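You operate a simulated robot arm through the tools that you are given. There is no shell and no other tool.

You run a simulated two-armed robot. Do the job below in one go: nothing can be reset, and whatever is moved stays where it is left.

## Task
Leak-test the clamped purple cap and sort it by the word display.
Fine: pump to 400 mbar or more, wait for its word, vent before you free the hold bar, lay the cap on the mat with that word; leave the vent open and the other flat caps.

It is judged by the outcome, as a careful person would: the job done as asked, and still so three seconds after it is handed in. It fails if anything else is knocked over, pushed out of place, dropped, spilled or broken. A push-on lid holds only when it is set on centred and level and pressed home; a screw cap is set on level and turned clockwise until tight.

## Robot
Two 7-joint arms with fingered hands on one trunk that stands fixed in place. Base frame: the origin is at the foot of the trunk, x ahead of it, y to its left, z up; the work surface is at about z = 0.868. Lengths are in m, angles in degrees, forces in N, time in s.
The left shoulder is at [0.08, 0.198, 1.465], the right one opposite. With the tool pointing down near the work surface each hand reaches from about 0.1 to 0.74 m from the base axis, measured 20 degrees to its own side. Payload 4 kg a hand.
The tool frame of a hand sits at the grasp point between the pads (the TCP): z along the fingers, y along the line on which they close. The tips reach 0.026 m beyond it. The gripper opens to 0.132 m; its body begins 0.073 m behind the TCP. The gripper is a hand of 4 fingers: y runs from the thumb to the fingers, the wrist lies at [0, 0, -0.239] in the tool frame, and closing takes about 1.5 s.
Orientation is that of the tool frame in the base frame, as [roll, pitch, yaw] about the fixed x, y, z axes, in that order (R = Rz(yaw) Ry(pitch) Rx(roll)). With the fingers straight down and closing along the base's y, the tool's x points along the base's -x, its y along +y and its z along -z.

## Interface
- The arms move only by the tool move_arm. It takes "left_steps", "right_steps" or both (then of equal length, played together; a hand with none holds still); each is text: rows parted by semicolons, each of 7 numbers parted by spaces: the turn, a rotation vector about the base's x, y, z in degrees, then the shift along the base's x, y, z in m, then the gripper command, from -1 (fully open) to 1 (shut), values between in proportion. In form: ax ay az tx ty tz fingers; .... A call has 1 to 20 rows; each row is the pose to reach, as a shift and turn from the pose commanded when the call began. A row lasts 0.2 s, in which the tool goes at most 0.05 m and 8.6 degrees; a call with a longer step from one row to the next is refused whole, and so is a gripper value outside its range. A pose out of reach is approached as far as the arm can. The call stops where the force on the tool passes 40 N (or 10 N more than at its start, if that is more) or the arm is blocked; 0.2 s more then pass. The fingers move at their own pace (about 0.072 m/s each) and stop on an object; they squeeze with about 30 N. The grip force told is the motor's: it shows also when the fingers shut on nothing. Time passes only in rows, and 0.2 s behind the last, so rows that repeat a pose let the fingers close. The reply holds the time, the measured pose of the TCP, the force on the tool along the base axes, the opening and the grip force, in the units named above and with some noise, with the torque about the TCP (base axes, N m) and any sound that the robot's microphone picked up.
- Cameras (640 x 400 px; columns grow to the right, rows downward): "scene" is now at [0.1097, -0.0076, 1.6388]; the picture's right is [-0.19, -0.98, 0.00], its down [-0.71, 0.14, -0.69] and it looks along [0.68, -0.13, -0.73] (base axes); focal length 376 px, centre (320, 200). "left" rides on the left gripper at [-0.068, 0.002, -0.097] in its tool frame; the picture's right is [-0.03, -1.00, 0.00], its down [0.82, -0.02, -0.58] and it looks along [0.58, -0.01, 0.82] (tool axes); focal length 270 px, centre (320, 200). "right" rides on the right gripper at [0.068, 0.002, -0.097] in its tool frame; the picture's right is [-0.03, 1.00, 0.00], its down [-0.82, -0.02, -0.58] and it looks along [-0.58, -0.01, 0.82] (tool axes); focal length 270 px, centre (320, 200).
- get_image(camera): a new picture of that camera. The clock stands still meanwhile.
- move_column(by): slides the trunk up (or, below 0, down) by that many m; the arms and the scene camera ride with it, the base frame stays. It gives what a move gives, with no picture.
- preshape(shape, hand): the hand has 4 fingers and takes this shape, open, in about a second: jaw (thumb against the fingers, like two jaws); tri (thumb and two fingers); tip (a fingertip pinch); poke (one finger out to press); point (the index stretched); flat (the hand flat); cup (the hand cupped); fist (a fist). The gripper value then closes the fingers along that shape, each until it touches; the sizes above hold for jaw. It gives what a move gives, with no picture.
- head_to(pan, tilt): turns the head with the scene camera to pan (to the left, within 86 degrees either way) and tilt (down, from -29 to 69), counted from straight ahead of the robot. It gives what a move gives.
- locate(camera, pixels): for up to 12 pixels [column, row] of the newest picture of that camera ("zoom" is the newest enlarged one), the place [x, y, z] in the base frame of the surface seen there, good to about 0.002 m, but the place of the scene camera against the robot may be out by one fixed shift of up to 0.025 m in any direction. The clock stands still meanwhile.
- close_up(camera, box): a new picture of the part [left, top, right, bottom] of that camera's present view, enlarged. The clock stands still meanwhile.
- job_done(): hands the job in; it is judged then, once.

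Leave the grippers open and the arms clear of the work at the hand-in unless told otherwise.

The tools are called after ">>>" by a JSON object that holds its "name" and its "arguments". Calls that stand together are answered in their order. move_arm: Moves the arms, as the interface text tells. Its arguments: {"type":"object","properties":{"left_steps":{"type":"string"},"right_steps":{"type":"string"}},"required":[]} The other tools are called the same way: move_column (by) moves the trunk up or down; preshape (shape, hand) gives the hand a shape; head_to (pan, tilt) turns the head that bears the scene camera; get_image (camera) takes a picture; locate (camera, pixels) gives the place of the surface under pixels of a picture; close_up (camera, box) takes an enlarged picture of a part of a camera's view; job_done () hands the job in.

At the start:

```text
time: 0.0
left_eef_pos: [0.5977, 0.2141, 1.1967]
left_tcp_rot: [-180.0, 0.1, 179.9]
left_force: [0.3, -0.1, 0.0]
left_wrist_torque: [0.0, 0.01, 0.02]
left_width: 0.1321
left_grasp_force: 0.1
left_shape: jaw
right_eef_pos: [0.5686, -0.3052, 1.1963]
right_tcp_rot: [180.0, 0.1, -180.0]
right_force: [-0.6, -0.2, 0.5]
right_wrist_torque: [0.03, 0.0, 0.04]
right_width: 0.1319
right_grasp_force: 0.1
right_shape: jaw
trunk travel left (down, up): [-0.775, 0.065]
head pan, tilt (commanded): [-10.8, 46.5]
```

scene: 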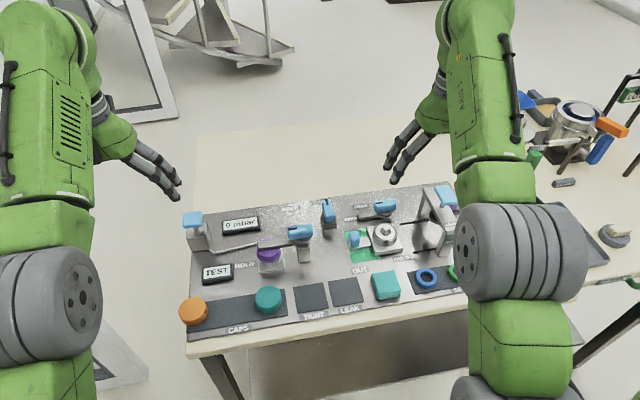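
right: 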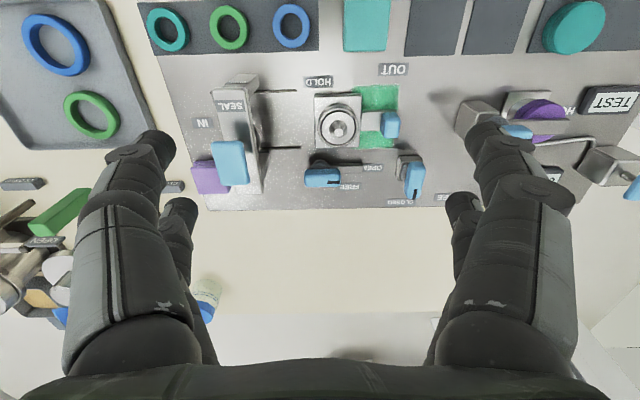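
left: 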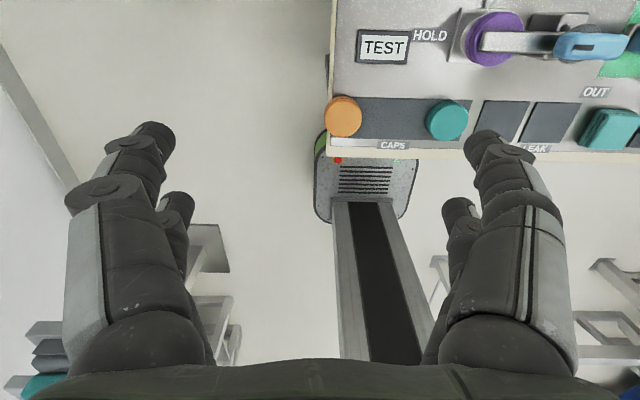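

I see the panel with a pump lever (blue handle, far left), mbar display, TEST display, a clamped purple cap under a hold bar, valves with blue handles, and the TIGHT and LEAK mats. I'll take close-ups to read details.

>>> {"name": "close_up", "arguments": {"camera": "scene", "box": [170, 170, 350, 350]}}

>>> {"name": "close_up", "arguments": {"camera": "scene", "box": [310, 170, 490, 300]}}

>>> {"name": "close_up", "arguments": {"camera": "right", "box": [300, 50, 640, 220]}}

```text
2.22 times, centred on (260, 260) of scene
```

zoom: 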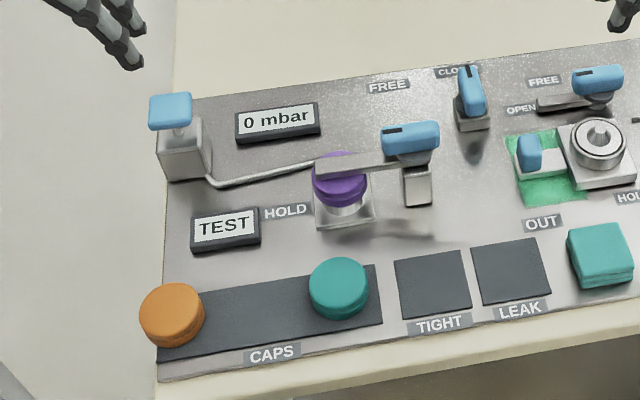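

```text
3.08 times, centred on (400, 235) of scene
```

zoom: 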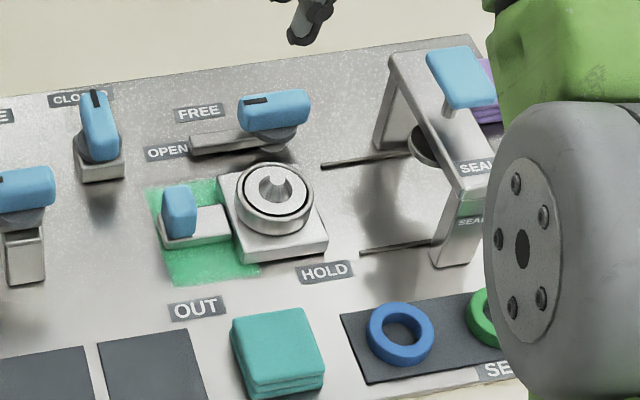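

```text
1.88 times, centred on (470, 135) of right
```

zoom: 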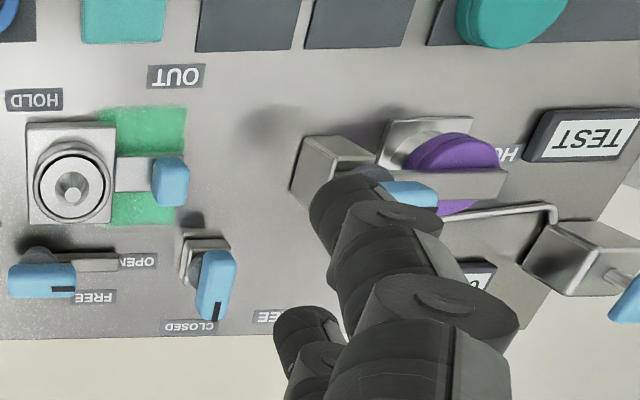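

The pump knob (blue, plunger) is at the left, the vent lever points at CLOSED, and the hold bar lies across the purple cap. I'll take the scene picture and locate key points.

>>> {"name": "head_to", "arguments": {"pan": -5, "tilt": 52}}

>>> {"name": "get_image", "arguments": {"camera": "scene"}}

```text
time: 0.7
left_eef_pos: [0.5983, 0.2148, 1.1959]
left_tcp_rot: [-180.0, -0.1, 180.0]
left_force: [0.3, -1.0, -0.5]
left_wrist_torque: [0.0, 0.03, 0.01]
left_width: 0.1319
left_grasp_force: 0.0
left_shape: jaw
right_eef_pos: [0.5678, -0.3032, 1.196]
right_tcp_rot: [-180.0, 0.0, 179.9]
right_force: [-0.1, 0.8, -0.5]
right_wrist_torque: [-0.01, 0.01, 0.0]
right_width: 0.132
right_grasp_force: 0.1
right_shape: jaw
trunk travel left (down, up): [-0.775, 0.065]
head pan, tilt (commanded): [-5.0, 52.0]
```

```text
taken
```

scene: 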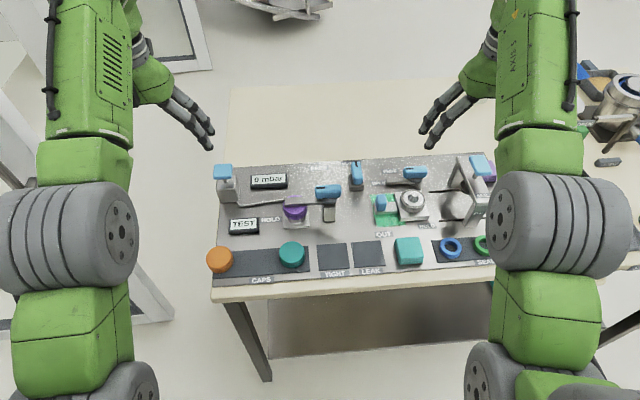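

>>> {"name": "close_up", "arguments": {"camera": "scene", "box": [205, 150, 365, 290]}}

>>> {"name": "locate", "arguments": {"camera": "scene", "pixels": [[223, 171], [226, 190], [295, 211], [327, 191], [330, 213], [356, 167], [357, 185], [333, 257], [367, 254], [291, 254], [219, 259], [410, 172]]}}

```text
2.86 times, centred on (285, 220) of scene
```

zoom: 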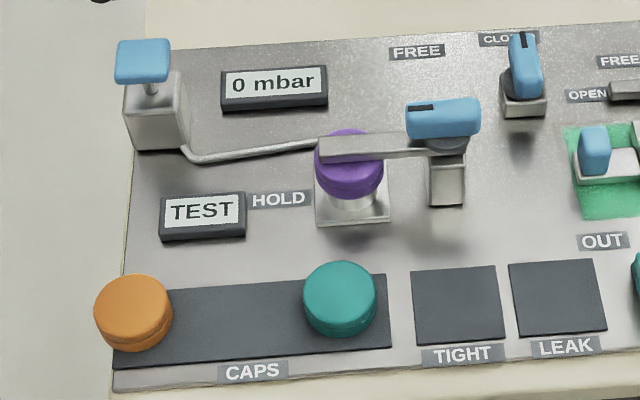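

```text
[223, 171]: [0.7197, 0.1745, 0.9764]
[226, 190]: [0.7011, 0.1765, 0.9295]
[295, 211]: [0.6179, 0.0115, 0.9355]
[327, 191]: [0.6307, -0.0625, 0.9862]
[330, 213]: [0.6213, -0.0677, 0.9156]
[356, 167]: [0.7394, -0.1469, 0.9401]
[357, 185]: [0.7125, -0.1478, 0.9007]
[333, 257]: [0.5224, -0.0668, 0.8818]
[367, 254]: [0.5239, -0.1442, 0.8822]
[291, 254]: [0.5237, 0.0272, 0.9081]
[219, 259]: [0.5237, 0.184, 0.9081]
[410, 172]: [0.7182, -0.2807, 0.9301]
```

The scene camera may be shifted, so I'll compare with the wrist cameras: in the left view the orange cap is at (343,113), the teal cap at (447,120), the mats at (500,128)/(548,122).

>>> {"name": "get_image", "arguments": {"camera": "left"}}

>>> {"name": "locate", "arguments": {"camera": "left", "pixels": [[343, 113], [447, 120], [490, 25], [500, 128], [548, 122], [585, 45], [383, 47], [530, 40]]}}

>>> {"name": "locate", "arguments": {"camera": "scene", "pixels": [[219, 259], [291, 254], [295, 208], [333, 250], [367, 250], [327, 191], [243, 226], [311, 200]]}}

```text
taken
```

left: 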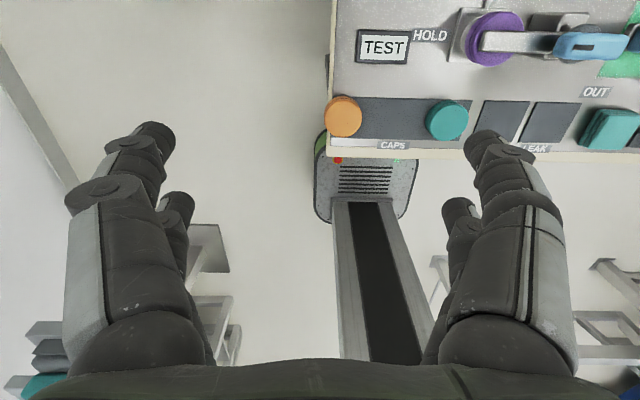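

```text
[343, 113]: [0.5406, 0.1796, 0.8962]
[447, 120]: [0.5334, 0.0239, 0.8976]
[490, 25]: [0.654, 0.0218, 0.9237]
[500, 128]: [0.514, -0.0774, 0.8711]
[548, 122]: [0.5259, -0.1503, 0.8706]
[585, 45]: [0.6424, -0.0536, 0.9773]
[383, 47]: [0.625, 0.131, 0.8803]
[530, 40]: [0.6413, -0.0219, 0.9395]
```

```text
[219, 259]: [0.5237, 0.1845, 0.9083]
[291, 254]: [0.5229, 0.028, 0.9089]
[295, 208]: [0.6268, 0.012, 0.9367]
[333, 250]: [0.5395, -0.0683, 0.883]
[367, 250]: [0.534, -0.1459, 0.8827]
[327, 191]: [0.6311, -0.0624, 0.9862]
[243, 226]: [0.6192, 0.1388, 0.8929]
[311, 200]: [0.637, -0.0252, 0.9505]
```

The wrist and scene readings differ by about 1 cm in z, so I'll rely on the wrist cameras. I'll slide the right hand back and to the left so its forward-looking camera sees the pump, bar and vent.

>>> {"name": "move_arm", "arguments": {"right_steps": "0 0 0 -0.03 0.035 0 -1; 0 0 0 -0.06 0.07 0 -1; 0 0 0 -0.09 0.105 0 -1; 0 0 0 -0.12 0.14 0 -1; 0 0 0 -0.12 0.14 0 -1"}}

>>> {"name": "get_image", "arguments": {"camera": "right"}}

```text
time: 1.9
left_eef_pos: [0.5965, 0.2139, 1.196]
left_tcp_rot: [-180.0, 0.0, -180.0]
left_force: [-0.2, 0.7, -0.5]
left_wrist_torque: [0.02, 0.01, -0.02]
left_width: 0.1318
left_grasp_force: 0.0
left_shape: jaw
right_eef_pos: [0.5488, -0.1574, 1.1587]
right_tcp_rot: [180.0, 0.1, 180.0]
right_force: [-0.5, -0.1, 0.8]
right_wrist_torque: [0.01, 0.01, 0.01]
right_width: 0.1321
right_grasp_force: 0.0
right_shape: jaw
right hand out of reach, approached as far as the arm can: row 1, 2, 3, 4, 5
trunk travel left (down, up): [-0.775, 0.065]
head pan, tilt (commanded): [-5.0, 52.0]
```

```text
taken
```

right: 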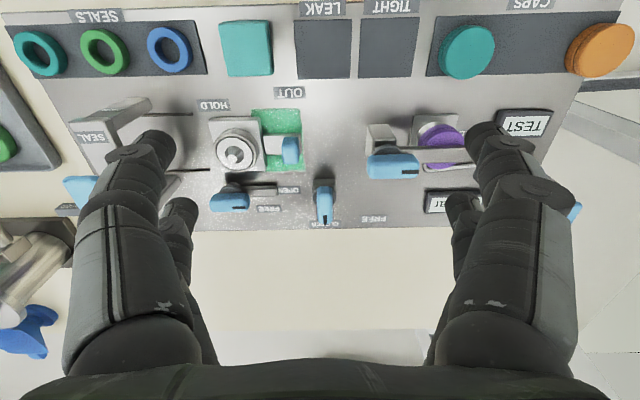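

The right view now shows everything. I'll locate the bar handle (395,165), vent lever (325,200), purple cap (440,135), TIGHT mat (388,47), LEAK mat (322,48), teal cap (467,50).

>>> {"name": "locate", "arguments": {"camera": "right", "pixels": [[395, 160], [372, 158], [415, 162], [325, 185], [326, 208], [440, 135], [388, 47], [322, 48], [467, 50], [600, 48], [524, 124], [575, 210]]}}

>>> {"name": "close_up", "arguments": {"camera": "right", "box": [200, 90, 480, 240]}}

```text
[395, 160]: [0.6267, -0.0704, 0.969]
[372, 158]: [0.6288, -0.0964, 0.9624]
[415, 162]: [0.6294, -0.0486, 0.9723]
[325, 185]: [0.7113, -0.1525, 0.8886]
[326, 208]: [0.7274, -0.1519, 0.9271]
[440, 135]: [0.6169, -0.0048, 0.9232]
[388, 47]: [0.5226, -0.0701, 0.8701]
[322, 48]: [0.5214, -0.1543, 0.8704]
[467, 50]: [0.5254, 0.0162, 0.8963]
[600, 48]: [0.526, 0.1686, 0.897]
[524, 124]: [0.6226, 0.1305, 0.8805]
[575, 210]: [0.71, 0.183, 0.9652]
```

```text
2.29 times, centred on (340, 165) of right
```

zoom: 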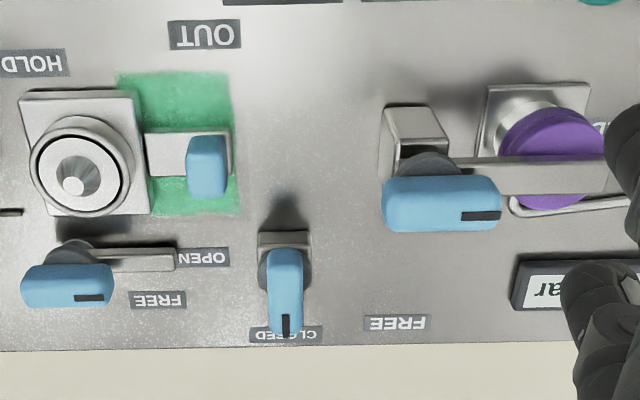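

The vent mark points at CLOSED, with OPEN on its right (−y) side; the hold bar mark points at the cap (HOLD), with FREE at +x. I'll measure the handles more precisely on the zoom.

>>> {"name": "locate", "arguments": {"camera": "zoom", "pixels": [[395, 195], [495, 195], [440, 185], [440, 220], [285, 258], [285, 285], [285, 325], [270, 290], [300, 290], [545, 120], [550, 180], [620, 175]]}}

>>> {"name": "close_up", "arguments": {"camera": "scene", "box": [280, 150, 380, 230]}}

```text
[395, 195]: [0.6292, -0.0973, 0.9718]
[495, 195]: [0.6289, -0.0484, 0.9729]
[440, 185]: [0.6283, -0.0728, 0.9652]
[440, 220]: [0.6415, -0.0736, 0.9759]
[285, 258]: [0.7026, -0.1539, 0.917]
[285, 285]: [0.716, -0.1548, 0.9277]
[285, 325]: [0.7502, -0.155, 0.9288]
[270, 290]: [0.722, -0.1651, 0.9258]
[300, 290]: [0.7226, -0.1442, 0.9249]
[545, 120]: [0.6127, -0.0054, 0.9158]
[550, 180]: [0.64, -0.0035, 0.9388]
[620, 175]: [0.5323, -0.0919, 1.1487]
```

```text
5.00 times, centred on (330, 190) of scene
```

zoom: 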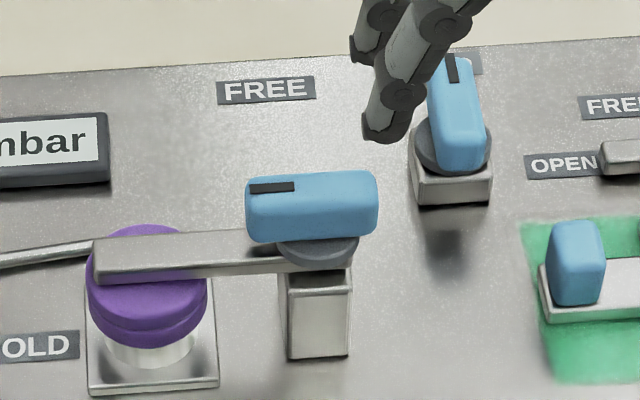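

I'll calibrate the scene camera against the right wrist camera using the mat corners; first a close-up of the mats in the right view.

>>> {"name": "close_up", "arguments": {"camera": "right", "box": [280, 5, 440, 105]}}

```text
4.00 times, centred on (360, 55) of right
```

zoom: 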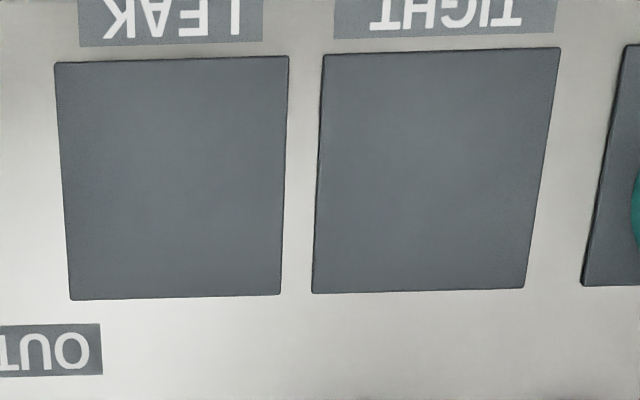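

The mat corners are clear; locating them in this zoom.

>>> {"name": "locate", "arguments": {"camera": "zoom", "pixels": [[58, 66], [286, 59], [72, 296], [280, 292], [326, 57], [557, 50], [315, 290], [523, 285]]}}

>>> {"name": "close_up", "arguments": {"camera": "scene", "box": [305, 225, 395, 285]}}

```text
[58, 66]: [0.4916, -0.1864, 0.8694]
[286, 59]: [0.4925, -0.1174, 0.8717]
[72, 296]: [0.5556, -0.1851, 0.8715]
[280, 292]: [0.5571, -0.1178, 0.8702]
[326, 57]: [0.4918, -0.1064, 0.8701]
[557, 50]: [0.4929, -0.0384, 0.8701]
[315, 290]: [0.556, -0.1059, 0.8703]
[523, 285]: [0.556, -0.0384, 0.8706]
```

```text
6.67 times, centred on (350, 255) of scene
```

zoom: 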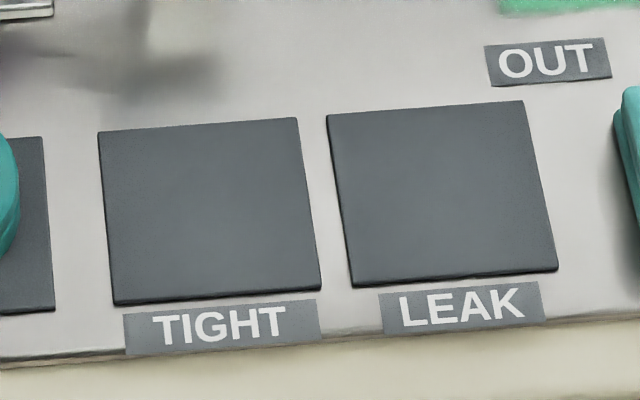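

Now the same corners through the scene zoom.

>>> {"name": "locate", "arguments": {"camera": "zoom", "pixels": [[103, 136], [294, 122], [317, 284], [117, 299], [331, 119], [519, 105], [553, 265], [356, 280]]}}

>>> {"name": "close_up", "arguments": {"camera": "scene", "box": [205, 155, 265, 215]}}

```text
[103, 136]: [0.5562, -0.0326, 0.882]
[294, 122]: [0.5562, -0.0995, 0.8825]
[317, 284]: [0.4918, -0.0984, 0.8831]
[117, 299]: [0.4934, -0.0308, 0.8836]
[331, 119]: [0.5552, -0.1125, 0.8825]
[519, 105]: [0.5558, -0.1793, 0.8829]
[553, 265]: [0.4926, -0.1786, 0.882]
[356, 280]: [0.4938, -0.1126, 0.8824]
```

```text
6.67 times, centred on (235, 185) of scene
```

zoom: 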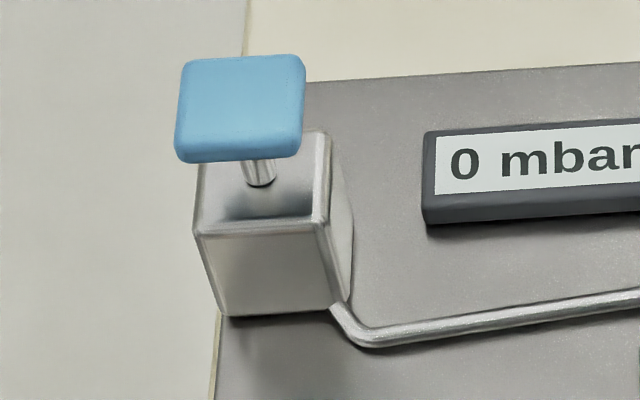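

Scene shift: subtract about (0, 0.006, 0.012). Now locate the pump knob corners, rod and body in this zoom.

>>> {"name": "locate", "arguments": {"camera": "zoom", "pixels": [[190, 70], [298, 62], [180, 140], [298, 138], [240, 100], [240, 150], [262, 175], [215, 215], [315, 215], [215, 180], [310, 145], [270, 260]]}}

```text
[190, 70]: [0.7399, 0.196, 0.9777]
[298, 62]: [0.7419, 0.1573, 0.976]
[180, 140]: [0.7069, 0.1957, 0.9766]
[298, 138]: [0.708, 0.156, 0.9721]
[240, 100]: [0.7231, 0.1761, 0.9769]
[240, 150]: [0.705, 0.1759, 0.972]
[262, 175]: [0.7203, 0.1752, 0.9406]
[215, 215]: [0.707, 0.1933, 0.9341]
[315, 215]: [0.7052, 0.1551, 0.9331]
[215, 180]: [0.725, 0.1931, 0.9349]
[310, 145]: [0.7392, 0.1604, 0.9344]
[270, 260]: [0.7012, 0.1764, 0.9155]
```

The pump knob is a ~4 cm square at true about (0.7235, 0.170, top 0.965), with about 3 cm stroke above its body. I'll lower the trunk 0.10 m so that both the pump and the vent are comfortably in reach (hand tips stay above 1.03).

>>> {"name": "move_column", "arguments": {"by": -0.1}}

>>> {"name": "get_image", "arguments": {"camera": "scene"}}

```text
time: 3.2
left_eef_pos: [0.5975, 0.2136, 1.096]
left_tcp_rot: [179.9, 0.1, 179.9]
left_force: [0.1, 0.1, 0.9]
left_wrist_torque: [-0.01, 0.01, 0.01]
left_width: 0.132
left_grasp_force: 0.0
left_shape: jaw
right_eef_pos: [0.5508, -0.1571, 1.0581]
right_tcp_rot: [179.9, 0.2, 180.0]
right_force: [-0.1, -0.5, -1.0]
right_wrist_torque: [0.01, -0.01, -0.01]
right_width: 0.1318
right_grasp_force: 0.1
right_shape: jaw
trunk travel left (down, up): [-0.675, 0.165]
head pan, tilt (commanded): [-5.0, 52.0]
```

```text
taken
```

scene: 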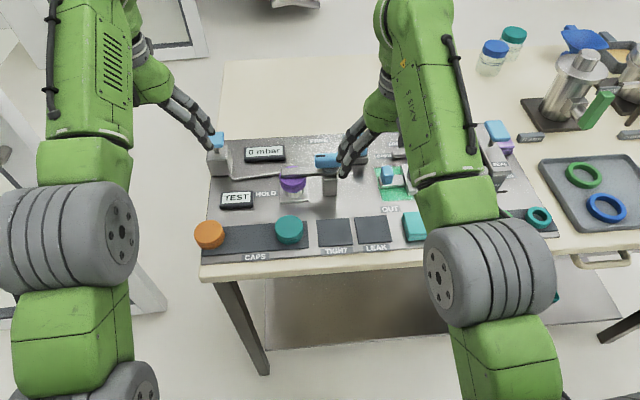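

Both hands rode down fine. Next: right hand goes back right/up out of the way, while the left hand closes its jaw fingers and moves above the pump knob at (0.7235, 0.170).

>>> {"name": "move_arm", "arguments": {"left_steps": "0 0 0 0.03 -0.011 0.01 1; 0 0 0 0.06 -0.022 0.02 1; 0 0 0 0.09 -0.033 0.02 1; 0 0 0 0.126 -0.044 0.02 1; 0 0 0 0.126 -0.044 0.02 1; 0 0 0 0.126 -0.044 0.02 1; 0 0 0 0.126 -0.044 0.02 1; 0 0 0 0.126 -0.044 0.02 1", "right_steps": "0 0 0 0 -0.03 0.02 -1; 0 0 0 0 -0.06 0.04 -1; 0 0 0 0 -0.09 0.06 -1; 0 0 0 0 -0.12 0.06 -1; 0 0 0 0 -0.12 0.06 -1; 0 0 0 0 -0.12 0.06 -1; 0 0 0 0 -0.12 0.06 -1; 0 0 0 0 -0.12 0.06 -1"}}

>>> {"name": "get_image", "arguments": {"camera": "scene"}}

>>> {"name": "get_image", "arguments": {"camera": "left"}}

```text
time: 5.0
left_eef_pos: [0.7209, 0.1683, 1.1147]
left_tcp_rot: [-179.9, 0.1, -179.9]
left_force: [-0.1, 0.2, 0.0]
left_wrist_torque: [-0.02, 0.02, 0.03]
left_width: 0.0
left_grasp_force: 30.3
left_shape: jaw
left hand out of reach, approached as far as the arm can: row 4, 5, 6, 7
right_eef_pos: [0.5644, -0.2811, 1.0934]
right_tcp_rot: [-179.9, 0.4, 180.0]
right_force: [0.4, -0.5, -0.2]
right_wrist_torque: [-0.03, -0.04, 0.0]
right_width: 0.132
right_grasp_force: 0.0
right_shape: jaw
right hand out of reach, approached as far as the arm can: row 1, 2, 3, 4, 5, 6, 7, 8
trunk travel left (down, up): [-0.675, 0.165]
head pan, tilt (commanded): [-5.0, 52.0]
```

```text
taken
```

scene: 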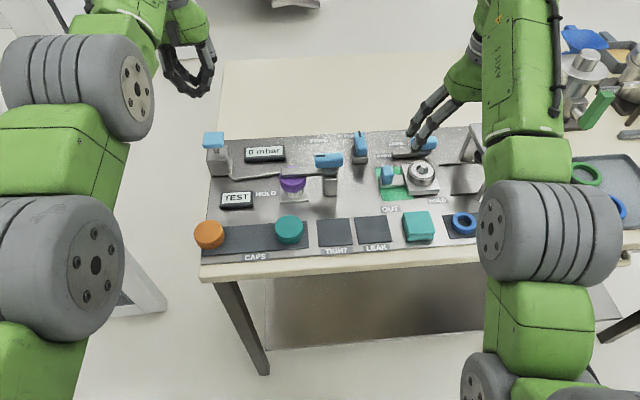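

```text
taken
```

left: 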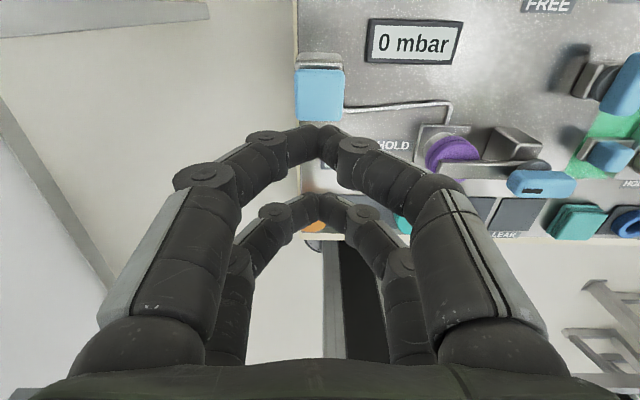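

Fingers are shut and near the knob. In the left view the knob top is around (320,95); I'll locate it to check alignment.

>>> {"name": "locate", "arguments": {"camera": "left", "pixels": [[320, 95], [302, 75], [340, 75], [302, 112], [338, 112], [320, 130], [320, 200], [305, 134], [332, 134]]}}

>>> {"name": "close_up", "arguments": {"camera": "left", "box": [260, 60, 380, 240]}}

>>> {"name": "close_up", "arguments": {"camera": "scene", "box": [130, 20, 280, 190]}}

```text
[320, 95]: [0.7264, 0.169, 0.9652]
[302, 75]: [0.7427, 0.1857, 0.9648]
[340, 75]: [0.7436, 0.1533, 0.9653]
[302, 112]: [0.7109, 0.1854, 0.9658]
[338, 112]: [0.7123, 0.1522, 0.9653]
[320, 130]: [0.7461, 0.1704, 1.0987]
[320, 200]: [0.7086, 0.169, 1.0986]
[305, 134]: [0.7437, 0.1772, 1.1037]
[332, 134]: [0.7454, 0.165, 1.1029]
```

```text
2.22 times, centred on (320, 150) of left
```

zoom: 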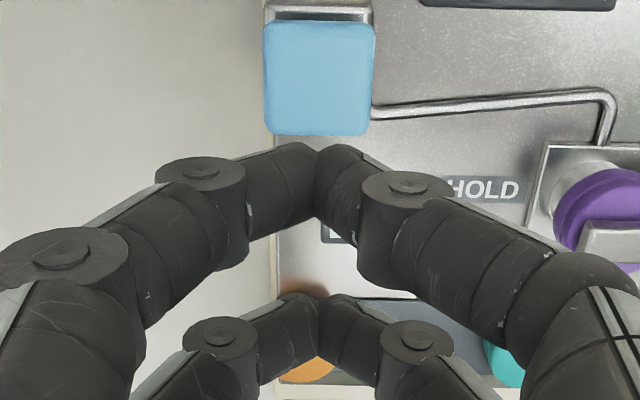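

```text
2.35 times, centred on (205, 105) of scene
```

zoom: 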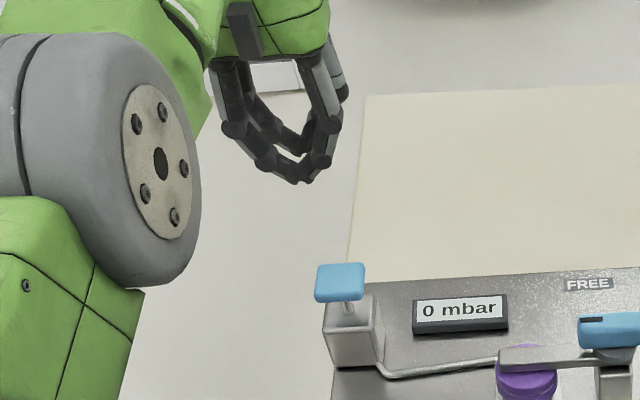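

Closed jaw tips form two pairs about 4 cm apart in x – they'd straddle the ~3.5 cm knob edges. I'll try the fist shape and see where its lowest surface lies.

>>> {"name": "preshape", "arguments": {"hand": "left", "shape": "fist"}}

>>> {"name": "get_image", "arguments": {"camera": "left"}}

>>> {"name": "close_up", "arguments": {"camera": "scene", "box": [130, 20, 280, 190]}}

```text
time: 5.9
left_eef_pos: [0.7208, 0.1698, 1.1161]
left_tcp_rot: [-179.9, 0.1, -180.0]
left_force: [-1.1, 0.1, 0.5]
left_wrist_torque: [0.01, 0.02, 0.02]
left_width: 0.0
left_grasp_force: 0.0
left_shape: fist
right_eef_pos: [0.5644, -0.2811, 1.0935]
right_tcp_rot: [-179.9, 0.4, -180.0]
right_force: [0.1, 0.0, 0.6]
right_wrist_torque: [-0.02, 0.01, 0.0]
right_width: 0.1321
right_grasp_force: 0.1
right_shape: jaw
trunk travel left (down, up): [-0.675, 0.165]
head pan, tilt (commanded): [-5.0, 52.0]
```

```text
taken
```

left: 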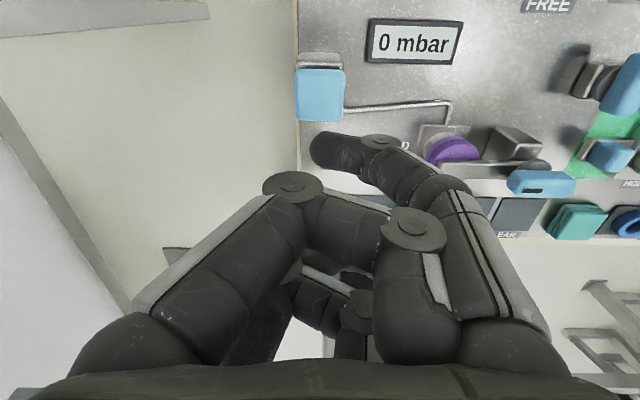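

```text
2.35 times, centred on (205, 105) of scene
```

zoom: 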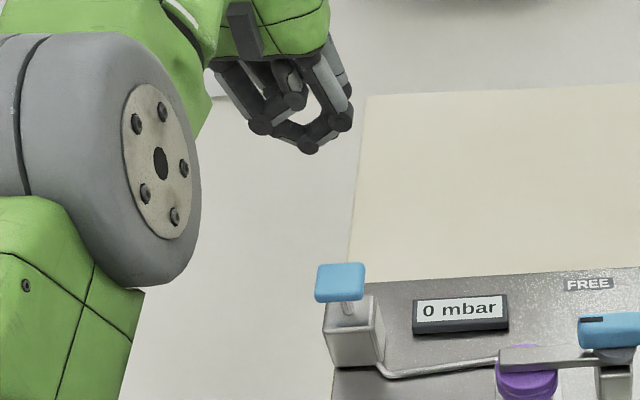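

The fist is irregular below. I'll look at the poke shape (one finger out to press).

>>> {"name": "preshape", "arguments": {"hand": "left", "shape": "poke"}}

>>> {"name": "get_image", "arguments": {"camera": "left"}}

>>> {"name": "close_up", "arguments": {"camera": "scene", "box": [130, 20, 280, 190]}}

```text
time: 6.8
left_eef_pos: [0.7213, 0.1693, 1.1164]
left_tcp_rot: [-180.0, 0.1, 179.9]
left_force: [-0.5, 0.0, 0.3]
left_wrist_torque: [-0.01, 0.02, -0.02]
left_width: 0.0
left_grasp_force: 0.0
left_shape: poke
right_eef_pos: [0.5645, -0.2815, 1.0935]
right_tcp_rot: [-179.8, 0.3, -180.0]
right_force: [-0.9, -0.5, -0.2]
right_wrist_torque: [0.01, 0.0, 0.02]
right_width: 0.1318
right_grasp_force: 0.0
right_shape: jaw
trunk travel left (down, up): [-0.675, 0.165]
head pan, tilt (commanded): [-5.0, 52.0]
```

```text
taken
```

left: 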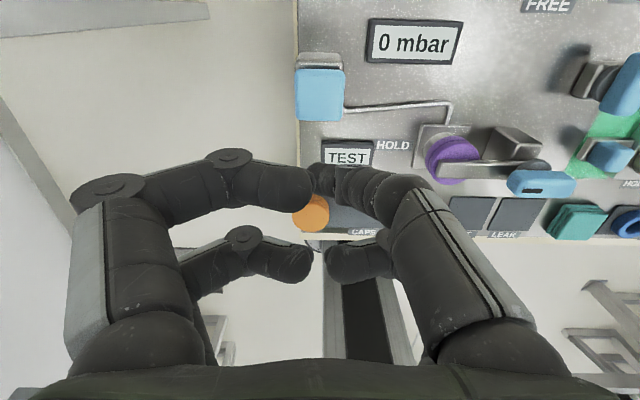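

```text
2.35 times, centred on (205, 105) of scene
```

zoom: 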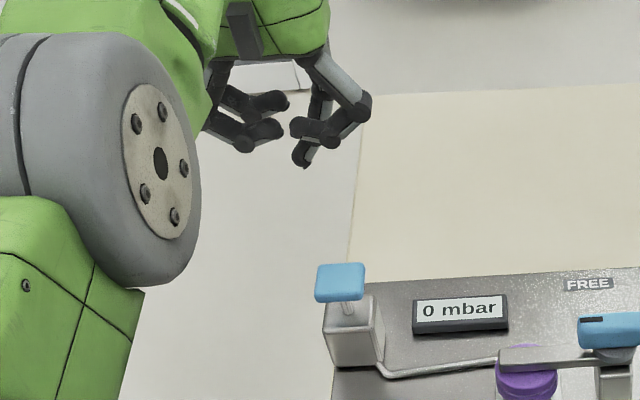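

In poke, one finger points down with its tip at left-image (322,178). I'll locate the tip and the neighbours to see the clearance.

>>> {"name": "locate", "arguments": {"camera": "left", "pixels": [[318, 172], [325, 176], [320, 185], [335, 185], [285, 190], [300, 265], [345, 262]]}}

>>> {"name": "locate", "arguments": {"camera": "zoom", "pixels": [[300, 160], [300, 150], [313, 133], [245, 143], [275, 128]]}}

```text
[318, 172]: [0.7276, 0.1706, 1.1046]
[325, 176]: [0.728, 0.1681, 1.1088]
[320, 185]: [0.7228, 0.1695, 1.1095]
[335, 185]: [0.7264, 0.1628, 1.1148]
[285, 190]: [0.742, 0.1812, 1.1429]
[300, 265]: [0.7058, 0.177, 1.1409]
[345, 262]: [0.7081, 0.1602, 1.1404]
```

```text
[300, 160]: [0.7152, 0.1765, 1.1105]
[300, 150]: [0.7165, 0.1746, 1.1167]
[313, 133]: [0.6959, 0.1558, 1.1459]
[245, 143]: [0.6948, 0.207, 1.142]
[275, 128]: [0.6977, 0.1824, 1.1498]
```

The poke fingertip lies right on the TCP axis (~0.02 beyond it), with other fingers ~3.5 cm higher: ideal. I'll descend part way first and check the shape holds.

>>> {"name": "move_arm", "arguments": {"left_steps": "0 0 0 0.003 0 -0.02 -1; 0 0 0 0.003 0 -0.05 -1; 0 0 0 0.003 0 -0.08 -1; 0 0 0 0.003 0 -0.105 -1; 0 0 0 0.003 0 -0.105 -1"}}

>>> {"name": "get_image", "arguments": {"camera": "left"}}

>>> {"name": "close_up", "arguments": {"camera": "scene", "box": [150, 80, 310, 200]}}

```text
time: 8.0
left_eef_pos: [0.7265, 0.1713, 1.0104]
left_tcp_rot: [179.9, 0.0, -179.9]
left_force: [0.2, -0.8, -0.1]
left_wrist_torque: [0.0, -0.03, 0.04]
left_width: 0.0003
left_grasp_force: 0.0
left_shape: poke
left hand out of reach, approached as far as the arm can: row 1
right_eef_pos: [0.5646, -0.2812, 1.0939]
right_tcp_rot: [-180.0, 0.4, -180.0]
right_force: [-0.1, -0.3, 0.6]
right_wrist_torque: [0.0, 0.02, -0.02]
right_width: 0.1318
right_grasp_force: 0.0
right_shape: jaw
trunk travel left (down, up): [-0.675, 0.165]
head pan, tilt (commanded): [-5.0, 52.0]
```

```text
taken
```

left: 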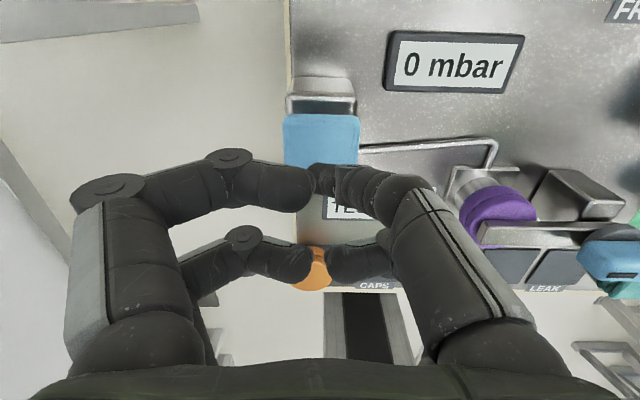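

```text
3.33 times, centred on (230, 140) of scene
```

zoom: 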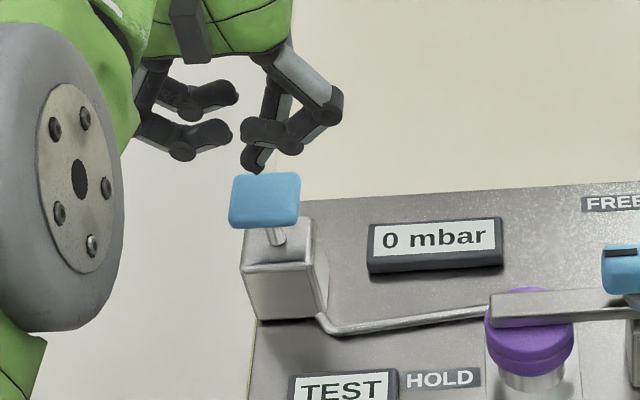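

The fingertip is just above the knob (TCP z 1.010, knob top 0.965). I'll press down gently in small steps about 4.5 cm in total and read the display.

>>> {"name": "move_arm", "arguments": {"left_steps": "0 0 0 0 -0.001 -0.01 -1; 0 0 0 0 -0.001 -0.02 -1; 0 0 0 0 -0.001 -0.028 -1; 0 0 0 0 -0.001 -0.036 -1; 0 0 0 0 -0.001 -0.044 -1; 0 0 0 0 -0.001 -0.044 -1"}}

>>> {"name": "close_up", "arguments": {"camera": "scene", "box": [150, 80, 310, 200]}}

```text
time: 9.4
left_eef_pos: [0.7248, 0.169, 0.9691]
left_tcp_rot: [-180.0, 0.2, 179.9]
left_force: [2.9, -0.3, 9.8]
left_wrist_torque: [0.02, -0.1, -0.01]
left_width: 0.0
left_grasp_force: 0.1
left_shape: poke
right_eef_pos: [0.5633, -0.2821, 1.0941]
right_tcp_rot: [-179.9, 0.4, 180.0]
right_force: [0.1, -0.7, -0.3]
right_wrist_torque: [0.04, -0.02, 0.02]
right_width: 0.132
right_grasp_force: 0.1
right_shape: jaw
trunk travel left (down, up): [-0.675, 0.165]
head pan, tilt (commanded): [-5.0, 52.0]
heard: click
```

```text
3.33 times, centred on (230, 140) of scene
```

zoom: 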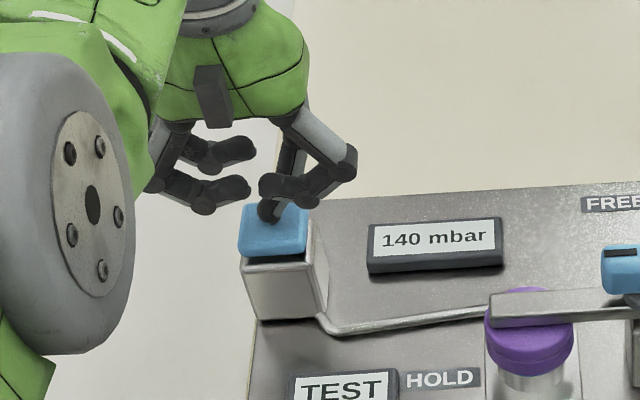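

One stroke gave a click and 140 mbar at ~10 N. I'll do two more strokes: up 4 cm, pause for the spring, down to the same depth, twice.

>>> {"name": "move_arm", "arguments": {"left_steps": "0 0 0 0 0 0.02 -1; 0 0 0 0 0 0.04 -1; 0 0 0 0 0 0.04 -1; 0 0 0 0 0 0.03 -1; 0 0 0 0 0 0.02 -1; 0 0 0 0 0 0.01 -1; 0 0 0 0 0 0 -1; 0 0 0 0 0 0 -1; 0 0 0 0 0 0.02 -1; 0 0 0 0 0 0.04 -1; 0 0 0 0 0 0.04 -1; 0 0 0 0 0 0.03 -1; 0 0 0 0 0 0.02 -1; 0 0 0 0 0 0.01 -1; 0 0 0 0 0 0 -1; 0 0 0 0 0 0 -1"}}

>>> {"name": "close_up", "arguments": {"camera": "scene", "box": [150, 100, 310, 220]}}

```text
time: 12.8
left_eef_pos: [0.7226, 0.1686, 0.9683]
left_tcp_rot: [-180.0, 0.2, -180.0]
left_force: [2.7, -0.3, 10.2]
left_wrist_torque: [0.02, -0.11, 0.01]
left_width: 0.0
left_grasp_force: 0.0
left_shape: poke
left hand out of reach, approached as far as the arm can: row 7
right_eef_pos: [0.5649, -0.2814, 1.0941]
right_tcp_rot: [-180.0, 0.4, -180.0]
right_force: [-0.8, -0.1, -0.3]
right_wrist_torque: [0.0, 0.0, 0.0]
right_width: 0.1321
right_grasp_force: 0.0
right_shape: jaw
trunk travel left (down, up): [-0.675, 0.165]
head pan, tilt (commanded): [-5.0, 52.0]
heard: click, click
```

```text
3.33 times, centred on (230, 160) of scene
```

zoom: 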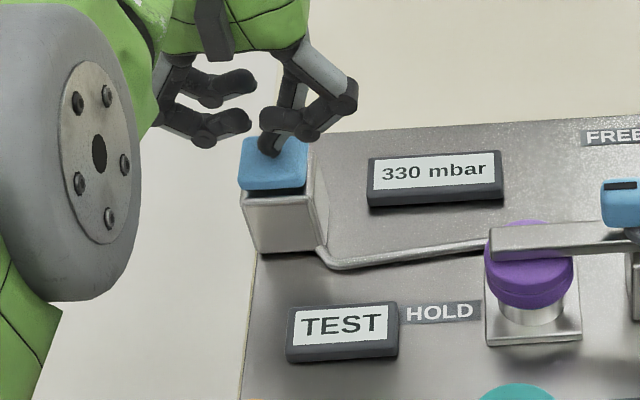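

Display reads 330 mbar (probably losing some). I'll give two more strokes and read it again.

>>> {"name": "move_arm", "arguments": {"left_steps": "0 0 0 0 0 0.02 -1; 0 0 0 0 0 0.04 -1; 0 0 0 0 0 0.02 -1; 0 0 0 0 0 0 -1; 0 0 0 0 0 0 -1; 0 0 0 0 0 0.02 -1; 0 0 0 0 0 0.04 -1; 0 0 0 0 0 0.02 -1; 0 0 0 0 0 0 -1; 0 0 0 0 0 0 -1"}}

>>> {"name": "close_up", "arguments": {"camera": "scene", "box": [150, 100, 310, 220]}}

```text
time: 15.0
left_eef_pos: [0.7229, 0.1694, 0.9684]
left_tcp_rot: [-179.9, 0.3, 180.0]
left_force: [3.3, 0.5, 11.0]
left_wrist_torque: [0.0, -0.12, -0.01]
left_width: 0.0
left_grasp_force: 0.1
left_shape: poke
right_eef_pos: [0.5636, -0.281, 1.095]
right_tcp_rot: [180.0, 0.4, 180.0]
right_force: [-0.8, 0.3, -0.2]
right_wrist_torque: [0.01, 0.03, 0.02]
right_width: 0.1316
right_grasp_force: 0.2
right_shape: jaw
trunk travel left (down, up): [-0.675, 0.165]
head pan, tilt (commanded): [-5.0, 52.0]
heard: click, click
```

```text
3.33 times, centred on (230, 160) of scene
```

zoom: 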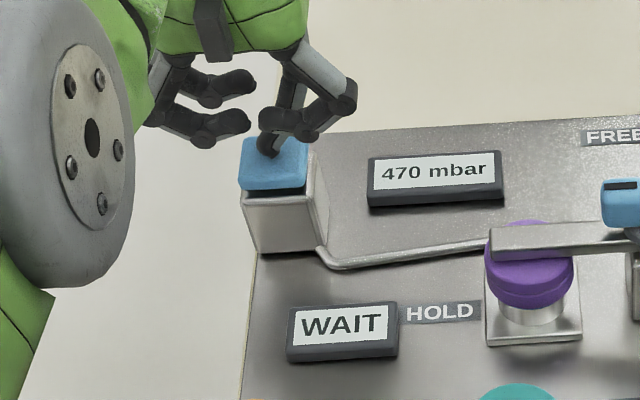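

470 mbar and the word display now says WAIT. I'll lift the left hand off the knob and wait a couple of seconds.

>>> {"name": "move_arm", "arguments": {"left_steps": "0 0 0 0 0 0.02 -1; 0 0 0 0 0 0.05 -1; 0 0 0 0 0 0.08 -1; 0 0 0 0 0 0.11 -1; 0 0 0 0 0 0.11 -1; 0 0 0 0 0 0.11 -1; 0 0 0 0 0 0.11 -1; 0 0 0 0 0 0.11 -1; 0 0 0 0 0 0.11 -1; 0 0 0 0 0 0.11 -1"}}

>>> {"name": "close_up", "arguments": {"camera": "scene", "box": [190, 100, 350, 220]}}

```text
time: 17.2
left_eef_pos: [0.7241, 0.1708, 1.0755]
left_tcp_rot: [-179.8, 0.0, -179.8]
left_force: [0.1, -0.2, -1.1]
left_wrist_torque: [0.0, 0.01, 0.0]
left_width: 0.0
left_grasp_force: 0.0
left_shape: poke
right_eef_pos: [0.5656, -0.2811, 1.0943]
right_tcp_rot: [-179.9, 0.5, -179.9]
right_force: [-0.4, 0.4, -0.4]
right_wrist_torque: [0.03, 0.02, -0.04]
right_width: 0.132
right_grasp_force: 0.1
right_shape: jaw
trunk travel left (down, up): [-0.675, 0.165]
head pan, tilt (commanded): [-5.0, 52.0]
```

```text
3.33 times, centred on (270, 160) of scene
```

zoom: 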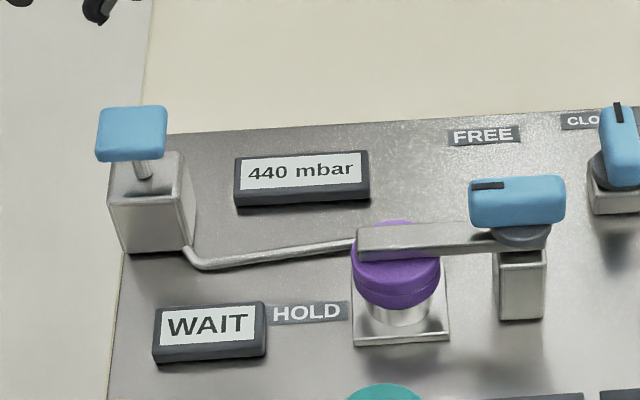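

Reads 440 mbar, still WAIT. While waiting I'll move the left hand back and put the right hand towards a spot above the vent lever (0.727, −0.1545), staying high.

>>> {"name": "move_arm", "arguments": {"left_steps": "0 0 0 -0.02 0.01 0 -1; 0 0 0 -0.04 0.02 0.01 -1; 0 0 0 -0.06 0.03 0.01 -1; 0 0 0 -0.08 0.04 0.01 -1; 0 0 0 -0.1 0.05 0.01 -1; 0 0 0 -0.1 0.05 0.01 -1; 0 0 0 -0.1 0.05 0.01 -1; 0 0 0 -0.1 0.05 0.01 -1", "right_steps": "0 0 0 0.02 0.02 0 -1; 0 0 0 0.04 0.04 0 -1; 0 0 0 0.07 0.06 0 -1; 0 0 0 0.1 0.08 0 -1; 0 0 0 0.13 0.1 0 -1; 0 0 0 0.16 0.127 0 -1; 0 0 0 0.16 0.127 0 -1; 0 0 0 0.16 0.127 0 -1"}}

>>> {"name": "get_image", "arguments": {"camera": "scene"}}

>>> {"name": "close_up", "arguments": {"camera": "scene", "box": [190, 100, 350, 220]}}

```text
time: 19.0
left_eef_pos: [0.626, 0.2198, 1.0872]
left_tcp_rot: [-180.0, 0.0, 180.0]
left_force: [0.0, 0.3, 0.1]
left_wrist_torque: [-0.04, 0.04, -0.01]
left_width: 0.0
left_grasp_force: 0.0
left_shape: poke
right_eef_pos: [0.7225, -0.1543, 1.0936]
right_tcp_rot: [179.9, 0.3, 179.9]
right_force: [0.0, -0.4, 0.4]
right_wrist_torque: [-0.02, 0.03, 0.0]
right_width: 0.1321
right_grasp_force: 0.0
right_shape: jaw
trunk travel left (down, up): [-0.675, 0.165]
head pan, tilt (commanded): [-5.0, 52.0]
```

```text
taken
```

scene: 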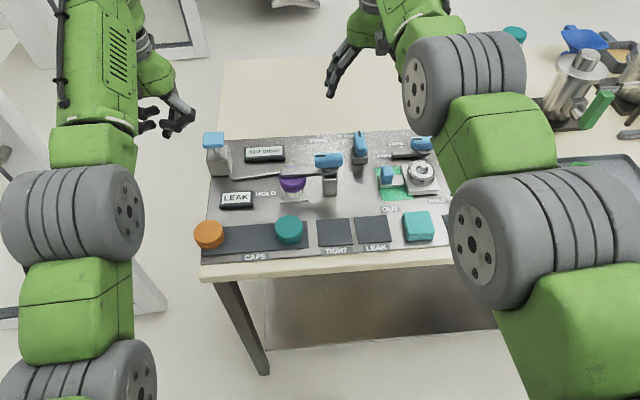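

```text
3.33 times, centred on (270, 160) of scene
```

zoom: 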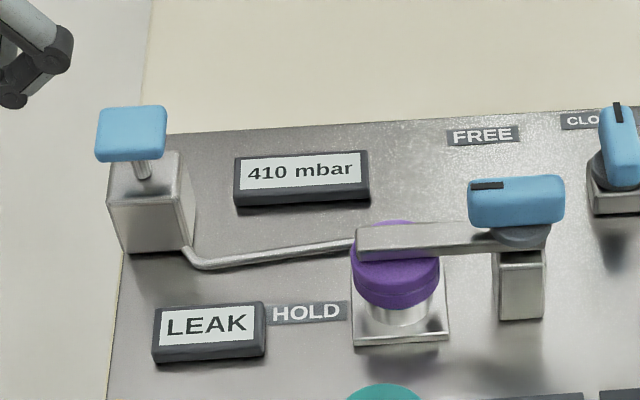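

The word is LEAK (410 mbar), so the purple cap goes on the LEAK mat. Next: vent. I'll look with the right wrist camera at the vent lever below the hand.

>>> {"name": "get_image", "arguments": {"camera": "right"}}

>>> {"name": "close_up", "arguments": {"camera": "scene", "box": [320, 110, 460, 210]}}

```text
taken
```

right: 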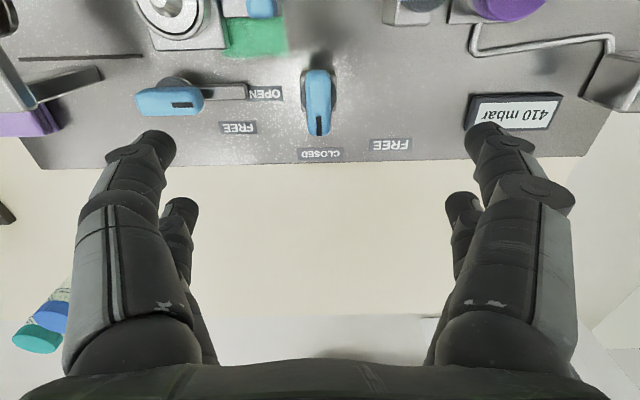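

```text
4.00 times, centred on (390, 160) of scene
```

zoom: 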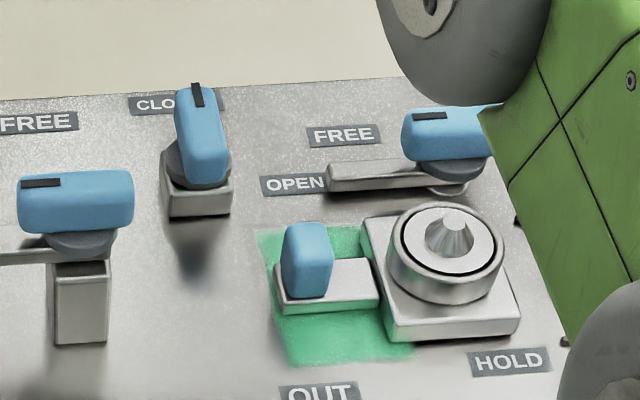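

The OPEN label is on the vent's right (−y). Close-up on the vent handle in the right camera to measure it.

>>> {"name": "close_up", "arguments": {"camera": "right", "box": [220, 40, 380, 160]}}

>>> {"name": "locate", "arguments": {"camera": "right", "pixels": [[318, 75], [319, 105], [319, 132], [309, 105], [329, 105], [303, 85], [334, 85], [245, 92], [180, 102], [319, 155], [268, 92]]}}

```text
3.33 times, centred on (300, 100) of right
```

zoom: 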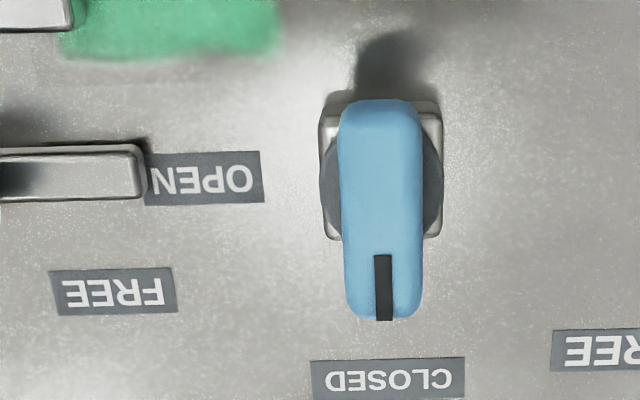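

```text
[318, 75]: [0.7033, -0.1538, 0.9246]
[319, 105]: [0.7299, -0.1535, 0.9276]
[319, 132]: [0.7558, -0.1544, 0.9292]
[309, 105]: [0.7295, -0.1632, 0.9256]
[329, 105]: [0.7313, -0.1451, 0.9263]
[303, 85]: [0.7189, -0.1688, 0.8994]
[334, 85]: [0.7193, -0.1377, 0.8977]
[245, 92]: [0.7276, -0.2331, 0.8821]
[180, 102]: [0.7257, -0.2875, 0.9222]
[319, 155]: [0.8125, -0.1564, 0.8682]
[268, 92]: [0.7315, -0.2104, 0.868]
```

The vent handle is centred on its axis at about (0.729, −0.154), 0.02 wide, top z 0.929, disc top z 0.8985. I'll set the right fingers to a ~7 cm opening and go down to just above it.

>>> {"name": "move_arm", "arguments": {"right_steps": "0 0 0 0.005 0 -0.02 -0.1; 0 0 0 0.005 0 -0.05 -0.1; 0 0 0 0.005 0 -0.08 -0.1; 0 0 0 0.005 0 -0.1 -0.1; 0 0 0 0.005 0 -0.12 -0.1; 0 0 0 0.005 0 -0.13 -0.1; 0 0 0 0.005 0 -0.13 -0.1"}}

>>> {"name": "get_image", "arguments": {"camera": "right"}}

>>> {"name": "close_up", "arguments": {"camera": "scene", "box": [300, 60, 460, 200]}}

```text
time: 20.6
left_eef_pos: [0.6263, 0.2202, 1.0872]
left_tcp_rot: [179.9, 0.0, 180.0]
left_force: [0.5, -0.7, 0.1]
left_wrist_torque: [0.01, 0.02, -0.02]
left_width: 0.0
left_grasp_force: 0.1
left_shape: poke
right_eef_pos: [0.7242, -0.1528, 0.9641]
right_tcp_rot: [180.0, 0.2, 180.0]
right_force: [0.2, 0.0, 0.6]
right_wrist_torque: [0.03, -0.01, -0.01]
right_width: 0.073
right_grasp_force: 0.0
right_shape: jaw
right hand out of reach, approached as far as the arm can: row 1, 2, 3, 4, 5, 6, 7
trunk travel left (down, up): [-0.675, 0.165]
head pan, tilt (commanded): [-5.0, 52.0]
```

```text
taken
```

right: 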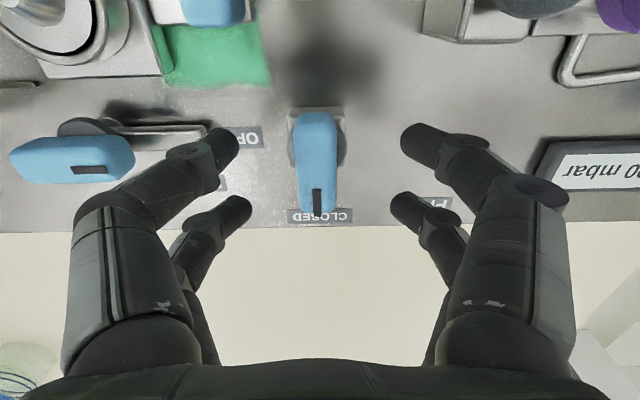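

```text
2.86 times, centred on (380, 130) of scene
```

zoom: 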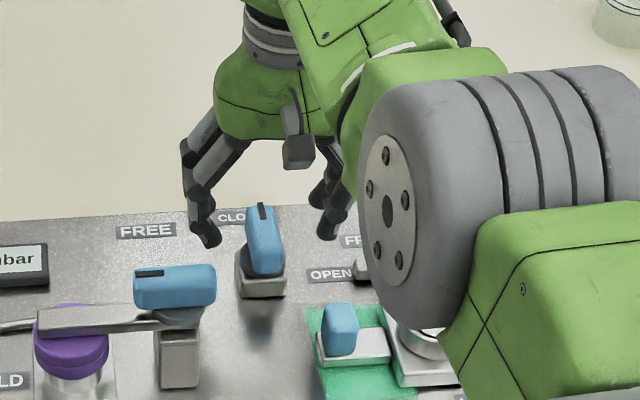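

The hand straddles the vent handle but the arm is ~5 mm short in x. I'll tip the fingers 5° forward to gain reach and lower to TCP z≈0.932 around the handle.

>>> {"name": "move_arm", "arguments": {"right_steps": "0 -5 0 0.002 -0.001 0 -0.1; 0 -5 0 0.005 -0.001 0 -0.1; 0 -5 0 0.005 -0.001 -0.012 -0.1; 0 -5 0 0.005 -0.001 -0.024 -0.1; 0 -5 0 0.005 -0.001 -0.032 -0.1; 0 -5 0 0.005 -0.001 -0.032 -0.1"}}

>>> {"name": "get_image", "arguments": {"camera": "right"}}

>>> {"name": "close_up", "arguments": {"camera": "scene", "box": [300, 80, 420, 180]}}

```text
time: 22.0
left_eef_pos: [0.6276, 0.2206, 1.0868]
left_tcp_rot: [-180.0, 0.0, -180.0]
left_force: [-0.8, -0.1, -0.2]
left_wrist_torque: [-0.01, -0.01, 0.0]
left_width: 0.0
left_grasp_force: 0.1
left_shape: poke
right_eef_pos: [0.7282, -0.1526, 0.9328]
right_tcp_rot: [180.0, 5.1, -180.0]
right_force: [0.2, 0.3, -1.2]
right_wrist_torque: [-0.02, 0.03, -0.05]
right_width: 0.0732
right_grasp_force: 0.0
right_shape: jaw
trunk travel left (down, up): [-0.675, 0.165]
head pan, tilt (commanded): [-5.0, 52.0]
```

```text
taken
```

right: 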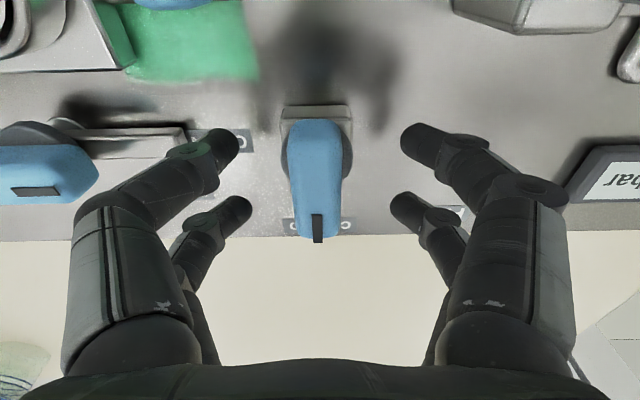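

```text
4.00 times, centred on (360, 130) of scene
```

zoom: 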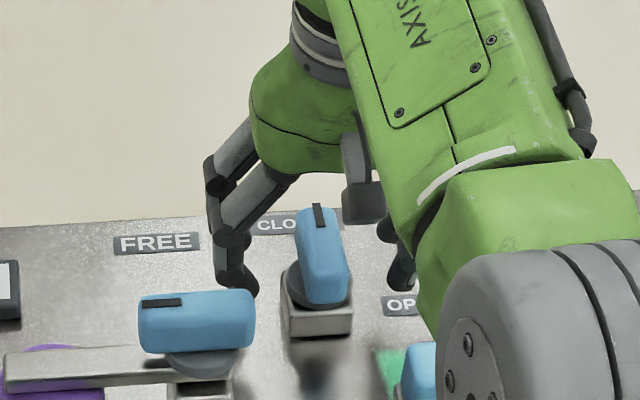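

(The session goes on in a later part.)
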